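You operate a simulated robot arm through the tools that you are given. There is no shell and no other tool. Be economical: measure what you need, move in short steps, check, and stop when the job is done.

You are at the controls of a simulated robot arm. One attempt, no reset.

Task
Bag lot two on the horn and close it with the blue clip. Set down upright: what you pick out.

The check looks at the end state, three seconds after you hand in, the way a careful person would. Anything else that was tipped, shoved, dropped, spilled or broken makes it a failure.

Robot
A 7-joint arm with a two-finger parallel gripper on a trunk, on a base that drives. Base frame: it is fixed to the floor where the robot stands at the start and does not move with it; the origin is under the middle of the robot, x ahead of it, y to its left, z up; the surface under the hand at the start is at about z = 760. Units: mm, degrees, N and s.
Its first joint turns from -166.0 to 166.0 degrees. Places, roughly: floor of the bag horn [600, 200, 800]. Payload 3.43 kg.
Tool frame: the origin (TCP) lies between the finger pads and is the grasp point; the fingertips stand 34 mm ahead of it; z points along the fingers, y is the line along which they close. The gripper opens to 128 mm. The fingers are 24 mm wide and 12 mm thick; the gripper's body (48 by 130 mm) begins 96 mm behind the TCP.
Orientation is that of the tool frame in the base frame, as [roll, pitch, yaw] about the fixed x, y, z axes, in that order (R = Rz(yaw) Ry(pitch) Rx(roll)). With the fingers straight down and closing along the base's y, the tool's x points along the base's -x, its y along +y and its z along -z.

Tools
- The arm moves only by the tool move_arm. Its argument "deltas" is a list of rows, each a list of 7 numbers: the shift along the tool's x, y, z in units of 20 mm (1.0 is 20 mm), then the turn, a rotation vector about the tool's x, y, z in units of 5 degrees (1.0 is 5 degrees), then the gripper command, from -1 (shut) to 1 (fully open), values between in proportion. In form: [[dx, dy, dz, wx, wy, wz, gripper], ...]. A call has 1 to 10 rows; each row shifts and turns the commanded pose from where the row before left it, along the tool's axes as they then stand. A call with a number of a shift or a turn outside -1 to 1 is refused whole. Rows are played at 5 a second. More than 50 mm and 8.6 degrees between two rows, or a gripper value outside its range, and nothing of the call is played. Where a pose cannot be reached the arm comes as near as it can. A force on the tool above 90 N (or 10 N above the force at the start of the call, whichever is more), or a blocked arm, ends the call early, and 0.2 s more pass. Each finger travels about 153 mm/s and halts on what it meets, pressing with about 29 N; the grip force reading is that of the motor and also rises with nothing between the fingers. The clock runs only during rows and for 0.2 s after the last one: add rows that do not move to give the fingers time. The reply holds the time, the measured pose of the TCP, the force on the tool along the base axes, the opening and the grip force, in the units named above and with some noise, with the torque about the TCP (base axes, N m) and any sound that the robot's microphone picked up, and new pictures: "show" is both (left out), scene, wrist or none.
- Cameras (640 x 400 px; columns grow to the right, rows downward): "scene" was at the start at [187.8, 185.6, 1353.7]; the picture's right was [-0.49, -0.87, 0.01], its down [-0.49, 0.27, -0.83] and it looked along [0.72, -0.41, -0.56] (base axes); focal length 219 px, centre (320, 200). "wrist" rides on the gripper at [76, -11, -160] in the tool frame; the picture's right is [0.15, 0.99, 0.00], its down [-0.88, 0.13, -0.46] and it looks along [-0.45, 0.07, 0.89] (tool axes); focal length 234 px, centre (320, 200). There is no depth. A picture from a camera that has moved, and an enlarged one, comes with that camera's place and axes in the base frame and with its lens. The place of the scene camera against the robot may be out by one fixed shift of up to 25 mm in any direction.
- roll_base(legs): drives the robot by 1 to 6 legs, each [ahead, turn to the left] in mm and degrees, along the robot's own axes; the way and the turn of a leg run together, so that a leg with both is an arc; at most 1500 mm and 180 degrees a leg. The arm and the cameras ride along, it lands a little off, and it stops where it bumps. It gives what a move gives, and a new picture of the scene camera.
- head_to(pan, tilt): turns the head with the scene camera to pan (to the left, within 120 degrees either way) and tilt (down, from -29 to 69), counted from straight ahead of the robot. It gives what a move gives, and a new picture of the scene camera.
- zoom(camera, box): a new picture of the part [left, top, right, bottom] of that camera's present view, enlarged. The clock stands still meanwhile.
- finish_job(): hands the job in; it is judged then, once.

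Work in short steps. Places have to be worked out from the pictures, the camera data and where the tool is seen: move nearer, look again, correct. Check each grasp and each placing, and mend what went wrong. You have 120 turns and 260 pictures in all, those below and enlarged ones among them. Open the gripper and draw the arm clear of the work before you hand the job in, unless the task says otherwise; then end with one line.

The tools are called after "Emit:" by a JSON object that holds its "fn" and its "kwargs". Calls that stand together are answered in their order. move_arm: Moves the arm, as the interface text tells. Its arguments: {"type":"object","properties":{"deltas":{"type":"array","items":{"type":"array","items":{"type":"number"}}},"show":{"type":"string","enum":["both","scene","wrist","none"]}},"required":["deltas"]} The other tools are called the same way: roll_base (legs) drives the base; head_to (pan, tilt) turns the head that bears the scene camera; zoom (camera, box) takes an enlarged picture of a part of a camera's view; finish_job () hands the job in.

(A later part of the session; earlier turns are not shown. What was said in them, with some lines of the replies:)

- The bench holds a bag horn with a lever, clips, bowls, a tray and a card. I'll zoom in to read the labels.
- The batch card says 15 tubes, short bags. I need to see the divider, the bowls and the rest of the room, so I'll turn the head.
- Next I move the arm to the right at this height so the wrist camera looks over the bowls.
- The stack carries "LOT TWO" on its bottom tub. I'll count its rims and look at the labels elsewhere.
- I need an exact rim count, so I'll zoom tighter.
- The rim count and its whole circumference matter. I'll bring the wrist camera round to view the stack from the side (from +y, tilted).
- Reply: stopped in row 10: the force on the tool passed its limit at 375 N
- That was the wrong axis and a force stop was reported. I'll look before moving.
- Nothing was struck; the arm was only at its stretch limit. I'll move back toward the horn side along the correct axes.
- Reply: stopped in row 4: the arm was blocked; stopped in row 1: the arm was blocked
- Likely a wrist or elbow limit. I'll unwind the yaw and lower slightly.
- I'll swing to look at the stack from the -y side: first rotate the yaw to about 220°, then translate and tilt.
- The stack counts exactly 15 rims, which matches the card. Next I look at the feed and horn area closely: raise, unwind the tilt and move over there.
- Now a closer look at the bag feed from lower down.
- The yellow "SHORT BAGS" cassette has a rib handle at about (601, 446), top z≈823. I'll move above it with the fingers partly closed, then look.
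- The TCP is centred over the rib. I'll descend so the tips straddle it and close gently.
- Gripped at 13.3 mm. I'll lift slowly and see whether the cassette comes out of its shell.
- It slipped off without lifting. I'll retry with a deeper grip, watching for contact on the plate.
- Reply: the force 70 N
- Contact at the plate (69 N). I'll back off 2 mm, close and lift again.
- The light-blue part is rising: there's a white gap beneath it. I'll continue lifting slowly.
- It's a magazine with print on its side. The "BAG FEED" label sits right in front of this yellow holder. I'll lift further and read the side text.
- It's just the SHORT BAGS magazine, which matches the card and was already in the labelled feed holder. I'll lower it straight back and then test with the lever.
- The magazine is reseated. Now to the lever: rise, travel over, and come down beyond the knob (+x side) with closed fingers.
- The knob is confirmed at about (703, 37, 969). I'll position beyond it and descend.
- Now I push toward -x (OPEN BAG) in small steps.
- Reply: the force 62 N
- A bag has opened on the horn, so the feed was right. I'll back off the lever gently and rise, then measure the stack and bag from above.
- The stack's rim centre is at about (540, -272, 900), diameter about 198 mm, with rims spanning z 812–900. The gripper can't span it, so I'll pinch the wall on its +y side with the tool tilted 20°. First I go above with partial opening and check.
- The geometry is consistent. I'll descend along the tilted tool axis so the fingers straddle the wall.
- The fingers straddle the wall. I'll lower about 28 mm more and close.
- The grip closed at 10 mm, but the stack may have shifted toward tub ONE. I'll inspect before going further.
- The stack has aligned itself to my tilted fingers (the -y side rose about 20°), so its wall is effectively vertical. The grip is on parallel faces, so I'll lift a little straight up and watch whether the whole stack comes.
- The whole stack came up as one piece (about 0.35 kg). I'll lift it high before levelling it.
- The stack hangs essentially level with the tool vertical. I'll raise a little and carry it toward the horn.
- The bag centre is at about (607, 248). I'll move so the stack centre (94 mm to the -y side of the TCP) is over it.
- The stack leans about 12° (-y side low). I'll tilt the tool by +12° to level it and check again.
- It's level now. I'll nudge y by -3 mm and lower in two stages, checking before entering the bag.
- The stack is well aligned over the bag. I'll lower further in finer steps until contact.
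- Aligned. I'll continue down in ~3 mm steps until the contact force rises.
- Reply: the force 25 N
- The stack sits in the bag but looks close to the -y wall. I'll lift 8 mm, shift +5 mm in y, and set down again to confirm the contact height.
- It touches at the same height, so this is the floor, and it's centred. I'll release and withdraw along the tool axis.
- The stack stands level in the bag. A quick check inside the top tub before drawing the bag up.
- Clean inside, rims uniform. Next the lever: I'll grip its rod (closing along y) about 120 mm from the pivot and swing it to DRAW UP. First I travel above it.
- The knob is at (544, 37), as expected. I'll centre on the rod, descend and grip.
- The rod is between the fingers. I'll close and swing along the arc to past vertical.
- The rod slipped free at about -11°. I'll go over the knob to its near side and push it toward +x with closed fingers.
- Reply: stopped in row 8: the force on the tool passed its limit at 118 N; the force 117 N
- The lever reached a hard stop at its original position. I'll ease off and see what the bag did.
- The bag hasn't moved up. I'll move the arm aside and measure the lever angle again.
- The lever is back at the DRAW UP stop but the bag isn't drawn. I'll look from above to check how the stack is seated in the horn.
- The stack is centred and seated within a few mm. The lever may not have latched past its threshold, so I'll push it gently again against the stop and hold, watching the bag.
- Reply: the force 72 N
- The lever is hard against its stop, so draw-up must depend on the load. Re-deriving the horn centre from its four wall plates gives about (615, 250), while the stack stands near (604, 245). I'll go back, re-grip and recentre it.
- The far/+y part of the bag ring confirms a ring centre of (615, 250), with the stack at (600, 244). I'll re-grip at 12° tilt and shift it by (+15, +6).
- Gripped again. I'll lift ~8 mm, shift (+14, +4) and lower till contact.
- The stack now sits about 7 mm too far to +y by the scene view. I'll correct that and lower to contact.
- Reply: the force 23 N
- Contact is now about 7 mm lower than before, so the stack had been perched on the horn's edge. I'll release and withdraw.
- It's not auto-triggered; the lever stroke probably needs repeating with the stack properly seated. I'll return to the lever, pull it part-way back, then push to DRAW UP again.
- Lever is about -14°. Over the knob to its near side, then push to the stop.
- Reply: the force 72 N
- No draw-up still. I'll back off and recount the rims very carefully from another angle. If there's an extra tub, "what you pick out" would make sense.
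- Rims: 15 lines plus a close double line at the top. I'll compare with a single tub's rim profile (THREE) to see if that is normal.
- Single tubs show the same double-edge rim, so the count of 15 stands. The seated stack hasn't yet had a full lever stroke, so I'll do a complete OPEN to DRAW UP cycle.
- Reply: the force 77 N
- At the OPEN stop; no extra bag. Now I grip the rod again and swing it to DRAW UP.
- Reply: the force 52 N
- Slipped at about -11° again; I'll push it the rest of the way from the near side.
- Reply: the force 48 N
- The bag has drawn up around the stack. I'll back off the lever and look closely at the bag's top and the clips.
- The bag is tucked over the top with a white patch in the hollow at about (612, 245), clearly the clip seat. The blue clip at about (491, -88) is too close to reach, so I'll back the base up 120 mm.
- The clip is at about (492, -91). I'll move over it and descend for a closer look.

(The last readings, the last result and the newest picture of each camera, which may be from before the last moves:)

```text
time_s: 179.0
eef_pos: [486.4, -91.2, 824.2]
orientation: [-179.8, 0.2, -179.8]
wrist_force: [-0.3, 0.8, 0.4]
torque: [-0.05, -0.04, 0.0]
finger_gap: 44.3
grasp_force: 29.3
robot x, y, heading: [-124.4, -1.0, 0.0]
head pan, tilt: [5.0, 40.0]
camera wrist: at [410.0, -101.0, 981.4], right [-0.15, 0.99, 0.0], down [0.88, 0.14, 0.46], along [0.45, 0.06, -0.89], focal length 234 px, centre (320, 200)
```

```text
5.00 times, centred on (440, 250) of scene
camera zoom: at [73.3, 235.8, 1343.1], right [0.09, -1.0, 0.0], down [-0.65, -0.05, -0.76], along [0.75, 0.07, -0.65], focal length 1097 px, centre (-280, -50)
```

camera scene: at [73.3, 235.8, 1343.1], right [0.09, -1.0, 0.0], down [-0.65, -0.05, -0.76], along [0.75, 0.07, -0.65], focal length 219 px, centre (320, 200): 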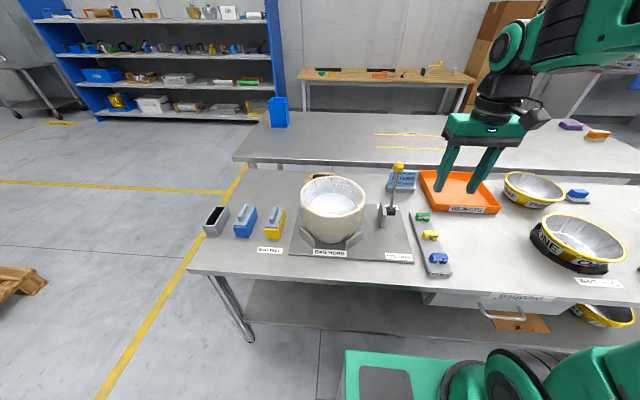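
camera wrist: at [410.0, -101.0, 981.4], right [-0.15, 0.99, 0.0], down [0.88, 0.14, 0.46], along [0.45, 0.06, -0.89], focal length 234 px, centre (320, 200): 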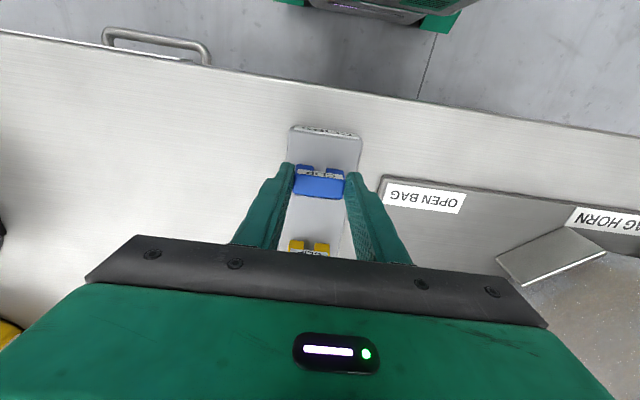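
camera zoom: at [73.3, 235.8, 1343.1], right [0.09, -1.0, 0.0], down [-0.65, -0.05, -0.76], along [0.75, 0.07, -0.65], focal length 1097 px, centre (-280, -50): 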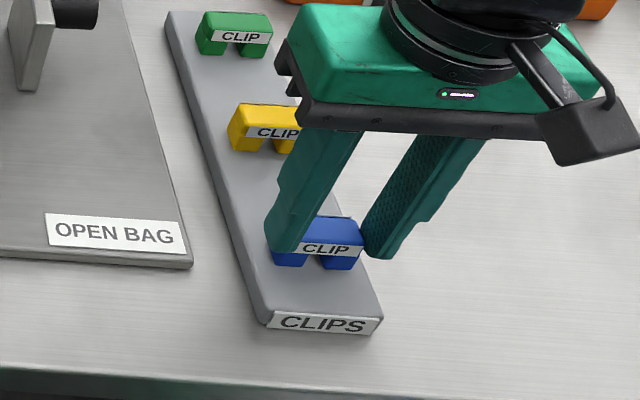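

Gripped at 44 mm. I'll lift straight up and carry it over to the bag.

Emit:
{"fn": "move_arm", "kwargs": {"deltas": [[0, 0, -0.5, 0, 0, 0, -0.6], [0, 0, -1, 0, 0, 0, -0.6], [0, 0, -1, 0, 0, 0, -0.6], [0, 0, -1, 0, 0, 0, -0.6], [0, 0, -1, 0, 0, 0, -0.6], [0, 0, -1, 0, 0, 0, -0.6], [0, 0, -1, 0, 0, 0, -0.6], [0, 0, -1, 0, 0, 0, -0.6], [0, 0, -1, 0, 0, 0, -0.6], [0, 0, -1, 0, 0, 0, -0.6]], "show": "wrist"}}

Emit:
{"fn": "move_arm", "kwargs": {"deltas": [[-0.4, 1, 0, 0, 0, 0, -0.6], [-0.4, 1, 0, 0, 0, 0, -0.6], [-0.4, 1, 0, 0, 0, 0, -0.6], [-0.4, 1, 0, 0, 0, 0, -0.6], [-0.4, 1, 0, 0, 0, 0, -0.6], [-0.4, 1, 0, 0, 0, 0, -0.6], [-0.4, 1, 0, 0, 0, 0, -0.6], [-0.4, 1, 0, 0, 0, 0, -0.6], [-0.4, 1, 0, 0, 0, 0, -0.6], [-0.4, 1, 0, 0, 0, 0, -0.6]], "show": "none"}}

Emit:
{"fn": "move_arm", "kwargs": {"deltas": [[-0.4, 1, 0, 0, 0, 0, -0.6], [-0.4, 1, 0, 0, 0, 0, -0.6], [-0.4, 1, 0, 0, 0, 0, -0.6], [-0.4, 1, 0, 0, 0, 0, -0.6], [-0.4, 1, 0, 0, 0, 0, -0.6], [-0.3, 1, 0, 0, 0, 0, -0.6], [0, 0.8, 0, 0, 0, 0, -0.6]], "show": "both"}}

```text
time_s: 181.2
eef_pos: [486.7, -89.0, 1014.1]
orientation: [-179.7, 0.0, -179.8]
wrist_force: [0.7, 0.1, -0.6]
torque: [0.01, 0.02, 0.01]
finger_gap: 44.3
grasp_force: 29.5
robot x, y, heading: [-121.9, 0.3, -0.2]
head pan, tilt: [5.0, 40.0]
camera wrist: at [409.5, -100.1, 1171.8], right [-0.15, 0.99, 0.0], down [0.88, 0.14, 0.46], along [0.45, 0.06, -0.89], focal length 234 px, centre (320, 200)
```

wrist: 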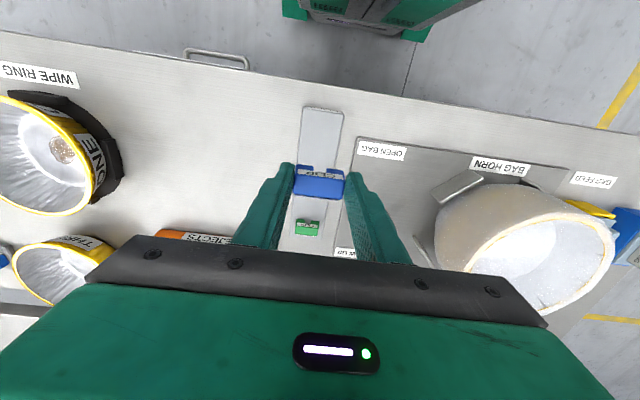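

```text
time_s: 183.4
eef_pos: [565.9, 112.0, 1012.9]
orientation: [-179.6, 0.2, -179.8]
wrist_force: [-0.2, 0.0, 0.2]
torque: [0.02, 0.0, -0.04]
finger_gap: 44.5
grasp_force: 28.2
robot x, y, heading: [-118.5, -3.7, -0.1]
head pan, tilt: [5.0, 40.0]
```

```text
time_s: 185.0
eef_pos: [609.8, 247.4, 1010.5]
orientation: [-179.6, 0.1, -179.8]
wrist_force: [-0.1, -0.3, 0.7]
torque: [-0.01, -0.02, -0.01]
finger_gap: 44.4
grasp_force: 28.7
robot x, y, heading: [-119.0, -1.6, 0.2]
head pan, tilt: [5.0, 40.0]
camera scene: at [73.3, 235.7, 1343.1], right [0.09, -1.0, 0.0], down [-0.65, -0.05, -0.76], along [0.75, 0.07, -0.65], focal length 219 px, centre (320, 200)
camera wrist: at [533.8, 236.7, 1169.8], right [-0.15, 0.99, 0.0], down [0.88, 0.14, 0.46], along [0.45, 0.06, -0.89], focal length 234 px, centre (320, 200)
```

scene: 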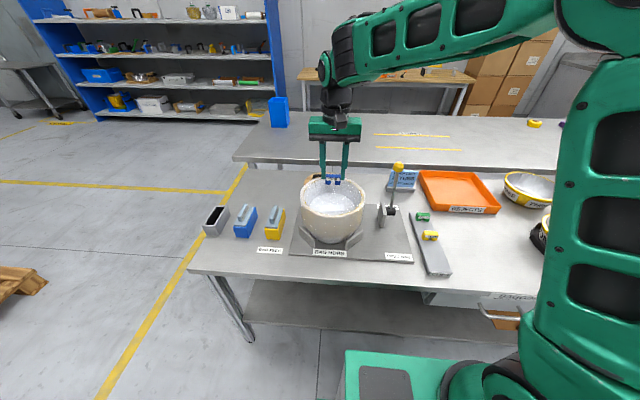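
wrist: 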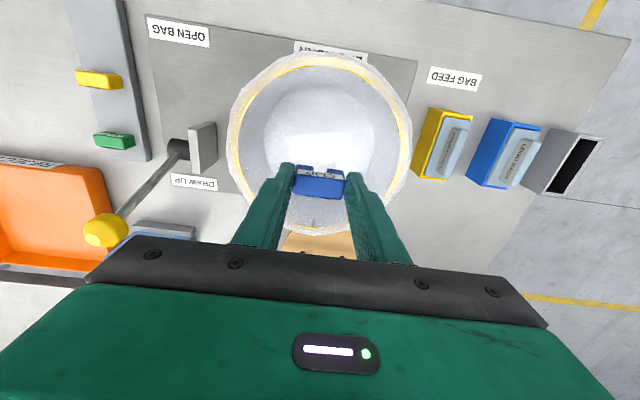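

Emit:
{"fn": "zoom", "kwargs": {"camera": "wrist", "box": [220, 40, 420, 240]}}

Emit:
{"fn": "zoom", "kwargs": {"camera": "scene", "box": [285, 160, 385, 250]}}

```text
2.00 times, centred on (320, 140) of wrist
camera zoom: at [533.8, 236.7, 1169.8], right [-0.15, 0.99, 0.0], down [0.88, 0.14, 0.46], along [0.45, 0.06, -0.89], focal length 468 px, centre (320, 320)
```

zoom: 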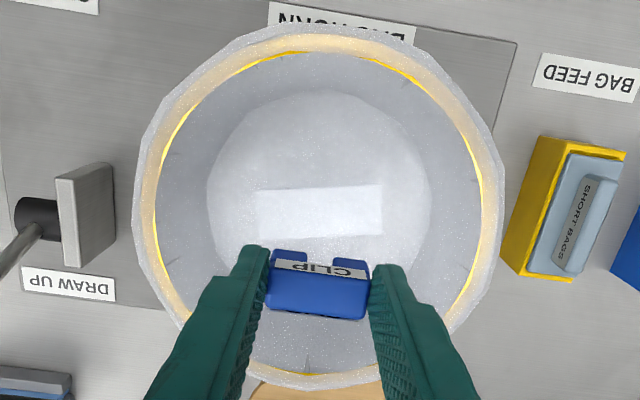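

```text
4.44 times, centred on (335, 205) of scene
camera zoom: at [73.3, 235.7, 1343.1], right [0.09, -1.0, 0.0], down [-0.65, -0.05, -0.76], along [0.75, 0.07, -0.65], focal length 975 px, centre (253, 178)
```

zoom: 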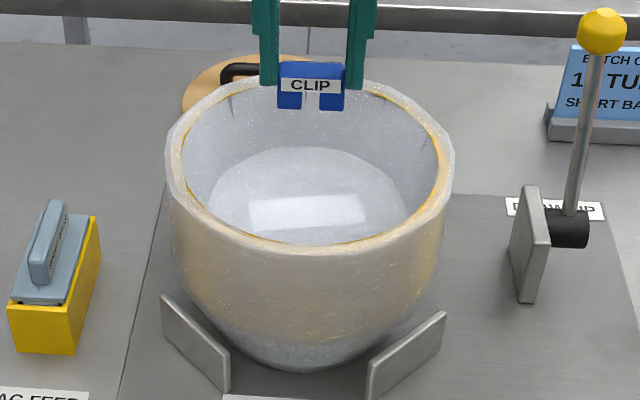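

The patch centre is at about (610, 246), rotated about 12.6°. I'll align the clip's long axis with it and descend.

Emit:
{"fn": "move_arm", "kwargs": {"deltas": [[0, -0.07, 0.5, 0, 0, -1, -0.6], [0, 0, 0.5, 0, 0, -1, -0.6], [0, 0, 0.6, 0, 0, -0.5, -0.6], [0, 0, 0.8, 0, 0, 0, -0.6], [0, 0, 0.8, 0, 0, 0, -0.6], [0, 0, 0.8, 0, 0, 0, -0.6], [0, 0, 0.5, 0, 0, 0, -0.6]], "show": "wrist"}}

Emit:
{"fn": "zoom", "kwargs": {"camera": "scene", "box": [285, 160, 385, 250]}}

Emit:
{"fn": "zoom", "kwargs": {"camera": "wrist", "box": [220, 80, 420, 240]}}

```text
time_s: 186.6
eef_pos: [611.0, 244.1, 923.2]
orientation: [-179.7, 0.0, -167.2]
wrist_force: [0.4, -1.0, -0.4]
torque: [-0.08, 0.01, -0.02]
finger_gap: 44.6
grasp_force: 29.1
robot x, y, heading: [-122.7, -3.1, -0.1]
head pan, tilt: [5.0, 40.0]
camera wrist: at [538.6, 218.1, 1080.4], right [-0.36, 0.93, 0.0], down [0.83, 0.32, 0.46], along [0.43, 0.16, -0.89], focal length 234 px, centre (320, 200)
```

wrist: 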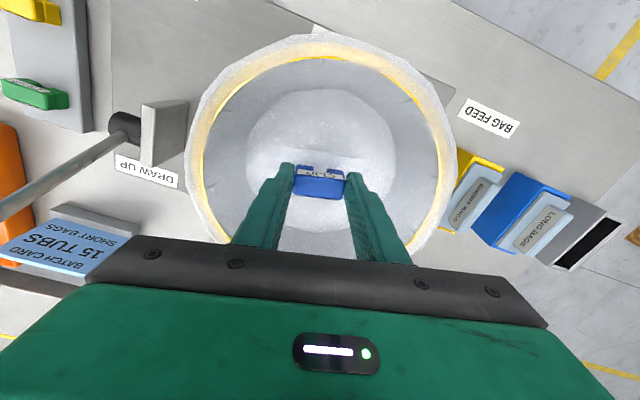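

```text
4.44 times, centred on (335, 205) of scene
camera zoom: at [73.3, 235.8, 1343.1], right [0.09, -1.0, 0.0], down [-0.65, -0.05, -0.76], along [0.75, 0.07, -0.65], focal length 975 px, centre (253, 178)
```

zoom: 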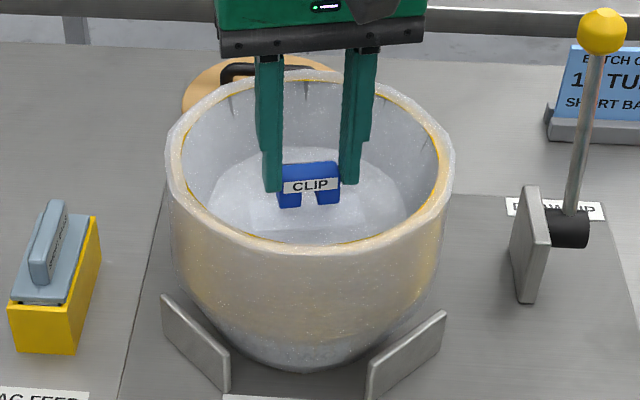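

```text
2.50 times, centred on (320, 160) of wrist
camera zoom: at [538.6, 218.1, 1080.4], right [-0.36, 0.93, 0.0], down [0.83, 0.32, 0.46], along [0.43, 0.16, -0.89], focal length 585 px, centre (320, 300)
```

zoom: 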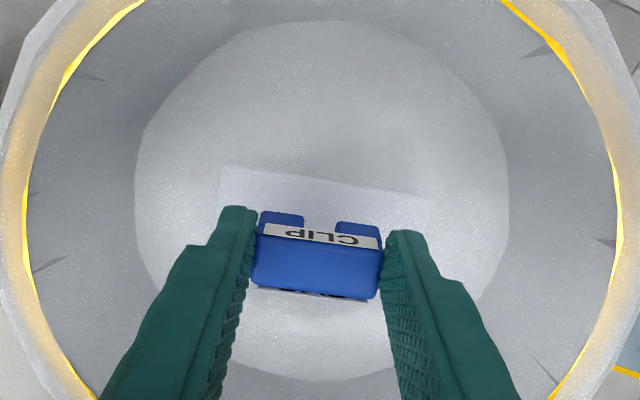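

Parallel and centred over the patch. I'll lower in small steps until contact.

Emit:
{"fn": "move_arm", "kwargs": {"deltas": [[0, 0, 0.3, 0, 0, 0, -0.6], [0, 0, 0.2, 0, 0, 0, -0.6], [0, 0, 0.15, 0, 0, 0, -0.6], [0, 0, 0.15, 0, 0, 0, -0.6]], "show": "none"}}

Emit:
{"fn": "zoom", "kwargs": {"camera": "scene", "box": [295, 170, 375, 240]}}

```text
time_s: 187.6
eef_pos: [612.0, 245.6, 905.2]
orientation: [-179.7, 0.0, -167.2]
wrist_force: [-0.2, -0.1, -1.1]
torque: [0.0, -0.02, 0.0]
finger_gap: 44.6
grasp_force: 29.0
robot x, y, heading: [-120.4, -2.2, 0.3]
head pan, tilt: [5.0, 40.0]
```

```text
5.71 times, centred on (335, 205) of scene
camera zoom: at [73.4, 235.8, 1343.1], right [0.09, -1.0, 0.0], down [-0.65, -0.05, -0.76], along [0.75, 0.07, -0.65], focal length 1254 px, centre (234, 171)
```

zoom: 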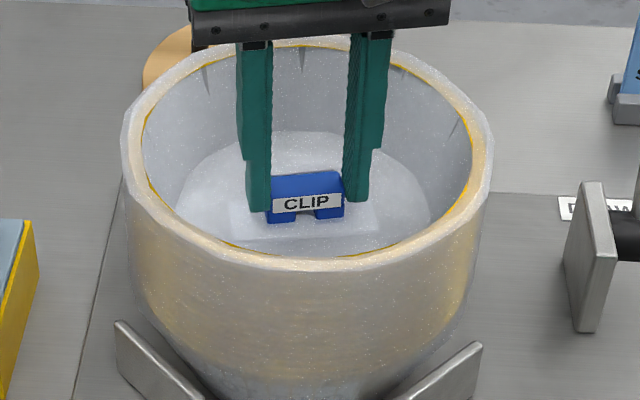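

Emit:
{"fn": "move_arm", "kwargs": {"deltas": [[0, 0, 0.15, 0, 0, 0, -0.6], [0, 0, 0.15, 0, 0, 0, -0.6], [0, 0, 0.15, 0, 0, 0, -0.6], [0, 0, 0, 0, 0, 0, -0.6]], "show": "none"}}

Emit:
{"fn": "zoom", "kwargs": {"camera": "scene", "box": [295, 170, 375, 240]}}

```text
time_s: 188.6
eef_pos: [611.8, 245.8, 897.7]
orientation: [-179.8, 0.2, -167.2]
wrist_force: [2.9, -0.1, 23.4]
torque: [0.06, -0.31, -0.02]
finger_gap: 44.4
grasp_force: 29.5
robot x, y, heading: [-121.5, -3.7, -0.2]
head pan, tilt: [5.0, 40.0]
```

```text
5.71 times, centred on (335, 205) of scene
camera zoom: at [72.7, 235.6, 1343.2], right [0.09, -1.0, 0.0], down [-0.65, -0.05, -0.76], along [0.75, 0.07, -0.65], focal length 1254 px, centre (234, 171)
```

zoom: 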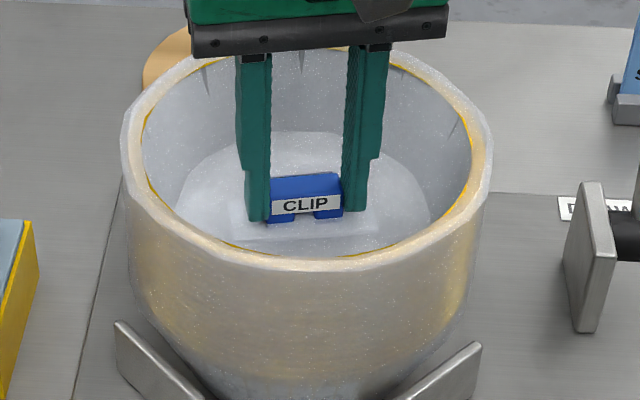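

Contact (23 N), and the clip's base is centred on the patch. I'll release and withdraw upward.

Emit:
{"fn": "move_arm", "kwargs": {"deltas": [[0, 0, 0, 0, 0, 0, -0.3], [0, 0, 0, 0, 0, 0, -0.1], [0, 0, 0, 0, 0, 0, -0.1], [0, 0, -0.5, 0, 0, 0, -0.1], [0, 0, -1, 0, 0, 0, -0.1], [0, 0, -1, 0, 0, 0, -0.1], [0, 0, -1, 0, 0, 0, -0.1], [0, 0, -1, 0, 0, 0, -0.1], [0, 0, -1, 0, 0, 0, -0.1]], "show": "both"}}

Emit:
{"fn": "zoom", "kwargs": {"camera": "scene", "box": [295, 170, 375, 240]}}

Emit:
{"fn": "zoom", "kwargs": {"camera": "wrist", "box": [220, 40, 420, 220]}}

```text
time_s: 190.6
eef_pos: [613.6, 245.4, 1007.3]
orientation: [-179.6, 0.0, -167.4]
wrist_force: [0.5, -0.1, -0.3]
torque: [0.0, 0.02, -0.01]
finger_gap: 57.7
grasp_force: 0.1
robot x, y, heading: [-124.0, -2.8, 0.0]
head pan, tilt: [5.0, 40.0]
camera scene: at [73.5, 235.8, 1343.1], right [0.09, -1.0, 0.0], down [-0.65, -0.05, -0.76], along [0.75, 0.07, -0.65], focal length 219 px, centre (320, 200)
camera wrist: at [539.6, 218.8, 1165.4], right [-0.36, 0.93, 0.0], down [0.83, 0.32, 0.45], along [0.43, 0.16, -0.89], focal length 234 px, centre (320, 200)
```

scene: 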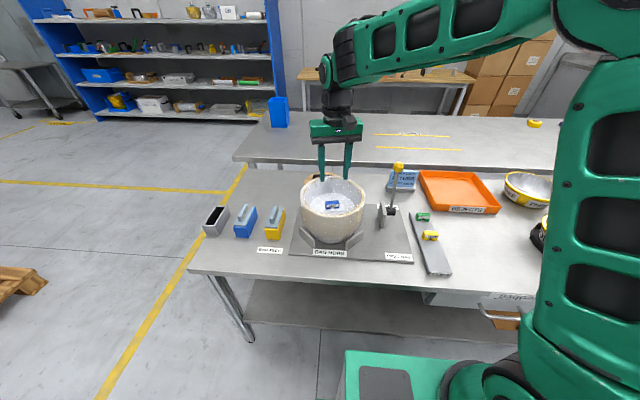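
wrist: 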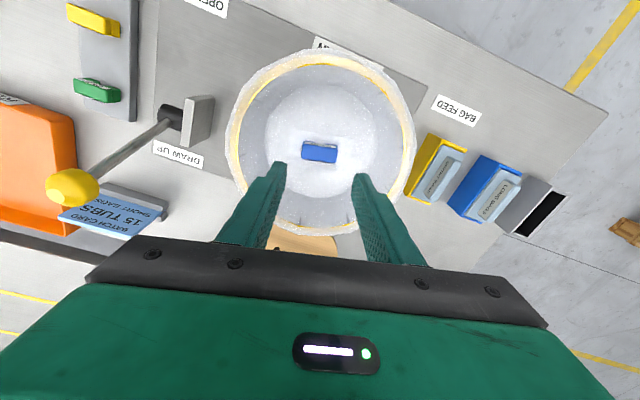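

```text
5.71 times, centred on (335, 205) of scene
camera zoom: at [73.5, 235.8, 1343.1], right [0.09, -1.0, 0.0], down [-0.65, -0.05, -0.76], along [0.75, 0.07, -0.65], focal length 1254 px, centre (234, 171)
```

zoom: 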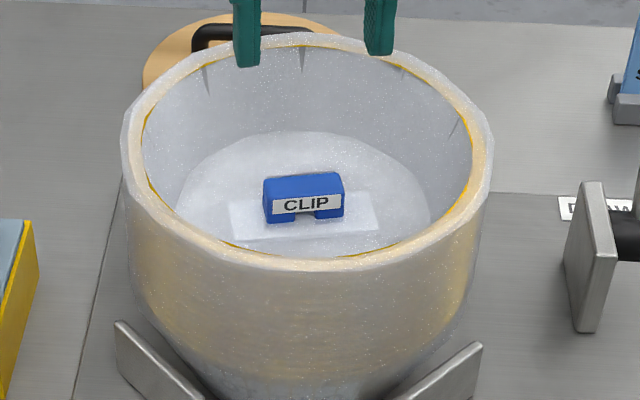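

```text
2.22 times, centred on (320, 130) of wrist
camera zoom: at [539.6, 218.8, 1165.4], right [-0.36, 0.93, 0.0], down [0.83, 0.32, 0.45], along [0.43, 0.16, -0.89], focal length 520 px, centre (320, 356)
```

zoom: 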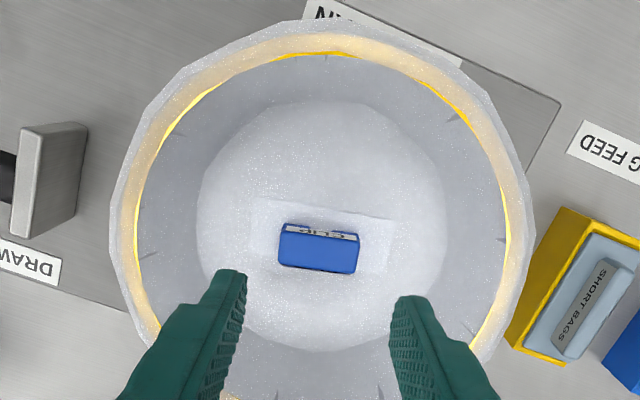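

The blue clip is standing upright on the seat. Before handing in, a quick look at the drawer and tub under the bench noticed earlier, in case they bear on the task.

Emit:
{"fn": "head_to", "kwargs": {"pan": -40, "tilt": 45}}

Emit:
{"fn": "zoom", "kwargs": {"camera": "scene", "box": [200, 150, 420, 350]}}

```text
time_s: 191.7
eef_pos: [611.7, 245.8, 1006.4]
orientation: [-179.7, 0.0, -167.3]
wrist_force: [0.1, -0.3, 0.4]
torque: [0.02, -0.02, 0.0]
finger_gap: 57.5
grasp_force: 0.0
robot x, y, heading: [-124.3, -7.4, 0.2]
head pan, tilt: [-40.0, 45.0]
camera scene: at [50.8, 176.2, 1336.1], right [-0.64, -0.77, 0.01], down [-0.55, 0.46, -0.7], along [0.53, -0.46, -0.71], focal length 219 px, centre (320, 200)
```

scene: 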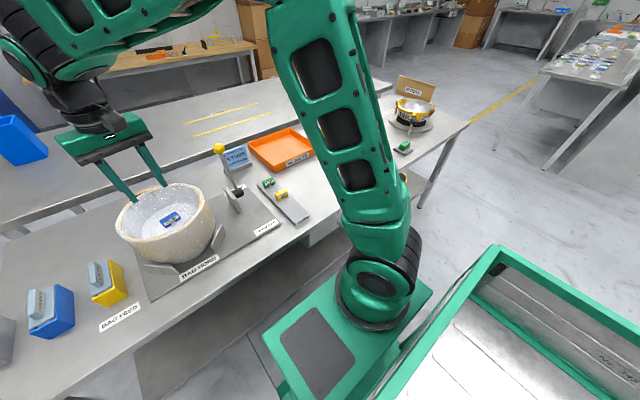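

```text
2.00 times, centred on (310, 250) of scene
camera zoom: at [50.8, 176.2, 1336.1], right [-0.64, -0.77, 0.01], down [-0.55, 0.46, -0.7], along [0.53, -0.46, -0.71], focal length 439 px, centre (340, 100)
```

zoom: 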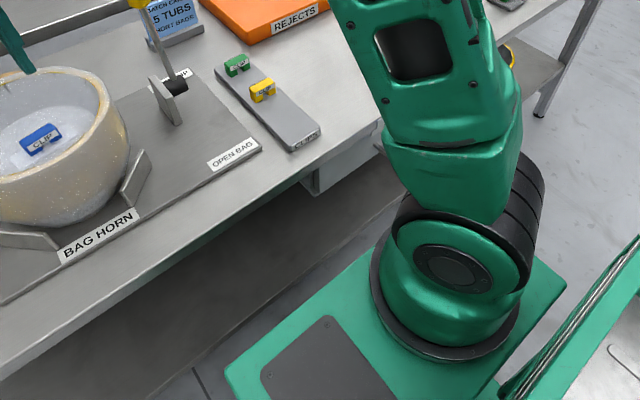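

Emit:
{"fn": "move_arm", "kwargs": {"deltas": [[0, 0, -1, 0, 0, 0, 0.5], [0, 0, -1, 0, 0, 0, 0.5], [0, 0, -1, 0, 0, 0, 0.5], [0, 0, -1, 0, 0, 0, 0.5], [0, 0, -1, 0, 0, 0, 0.5], [0, 1, 0, 0, 0, 0, 0.5], [0, 1, 0, 0, 0, 0, 0.5], [0, 1, 0, 0, 0, 0, 0.5], [0, 1, 0, 0, 0, 0, 0.5], [0, 1, 0, 0, 0, 0, 0.5]], "show": "wrist"}}

Emit:
{"fn": "head_to", "kwargs": {"pan": -25, "tilt": 42}}

Emit:
{"fn": "zoom", "kwargs": {"camera": "scene", "box": [100, 140, 300, 300]}}

```text
time_s: 193.9
eef_pos: [590.0, 343.6, 1106.1]
orientation: [-179.7, 0.1, -167.3]
wrist_force: [-0.2, 0.0, -0.4]
torque: [0.08, -0.01, 0.0]
finger_gap: 95.7
grasp_force: 0.1
robot x, y, heading: [-121.6, -3.5, -0.1]
head pan, tilt: [-40.0, 45.0]
camera wrist: at [517.4, 316.1, 1264.5], right [-0.36, 0.93, 0.0], down [0.83, 0.32, 0.45], along [0.43, 0.16, -0.89], focal length 234 px, centre (320, 200)
```

wrist: 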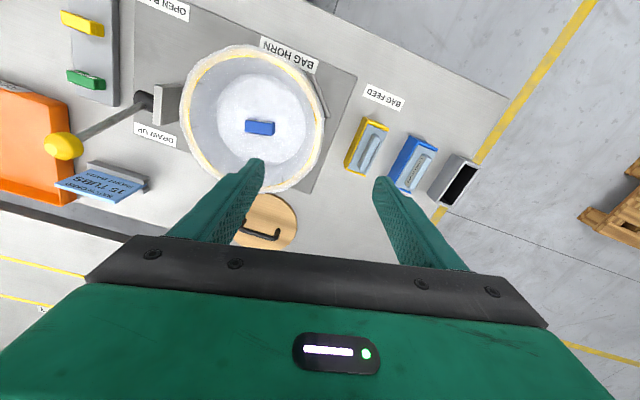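

```text
time_s: 194.7
eef_pos: [590.0, 341.6, 1106.6]
orientation: [-179.8, 0.0, -167.2]
wrist_force: [0.4, 0.1, 0.6]
torque: [-0.05, 0.02, 0.0]
finger_gap: 96.3
grasp_force: 0.0
robot x, y, heading: [-126.6, -9.0, -0.4]
head pan, tilt: [-25.0, 42.0]
camera scene: at [64.3, 193.0, 1340.2], right [-0.42, -0.91, 0.01], down [-0.62, 0.28, -0.73], along [0.66, -0.32, -0.68], focal length 219 px, centre (320, 200)
```

scene: 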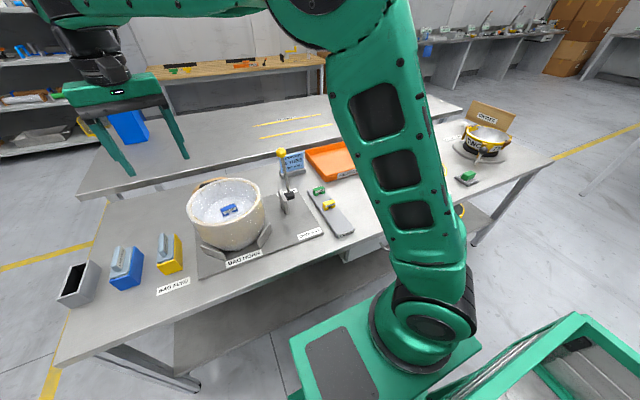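

```text
2.50 times, centred on (200, 220) of scene
camera zoom: at [64.3, 193.0, 1340.2], right [-0.42, -0.91, 0.01], down [-0.62, 0.28, -0.73], along [0.66, -0.32, -0.68], focal length 548 px, centre (620, 150)
```

zoom: 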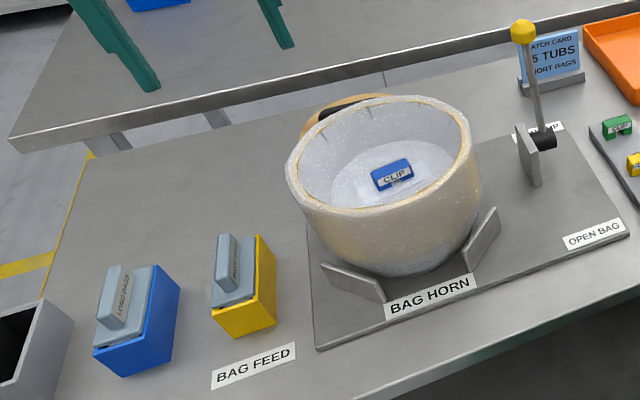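

The bag is drawn up and the clip stands upright on its seat. The other items look undisturbed, and the gripper is open and clear of the work, so I'm handing in.

Emit:
{"fn": "finish_job", "kwargs": {}}

```text
The job is handed in.
```

Lot two (15 tubs, as the batch card says) is in a short bag on the horn with the bag drawn up, and the blue clip stands upright on the white patch on top. I took that patch to be the clip's place, and I read "what you pick out" as the stack and the clip; I found no faulty tub in what I could see of the lot.
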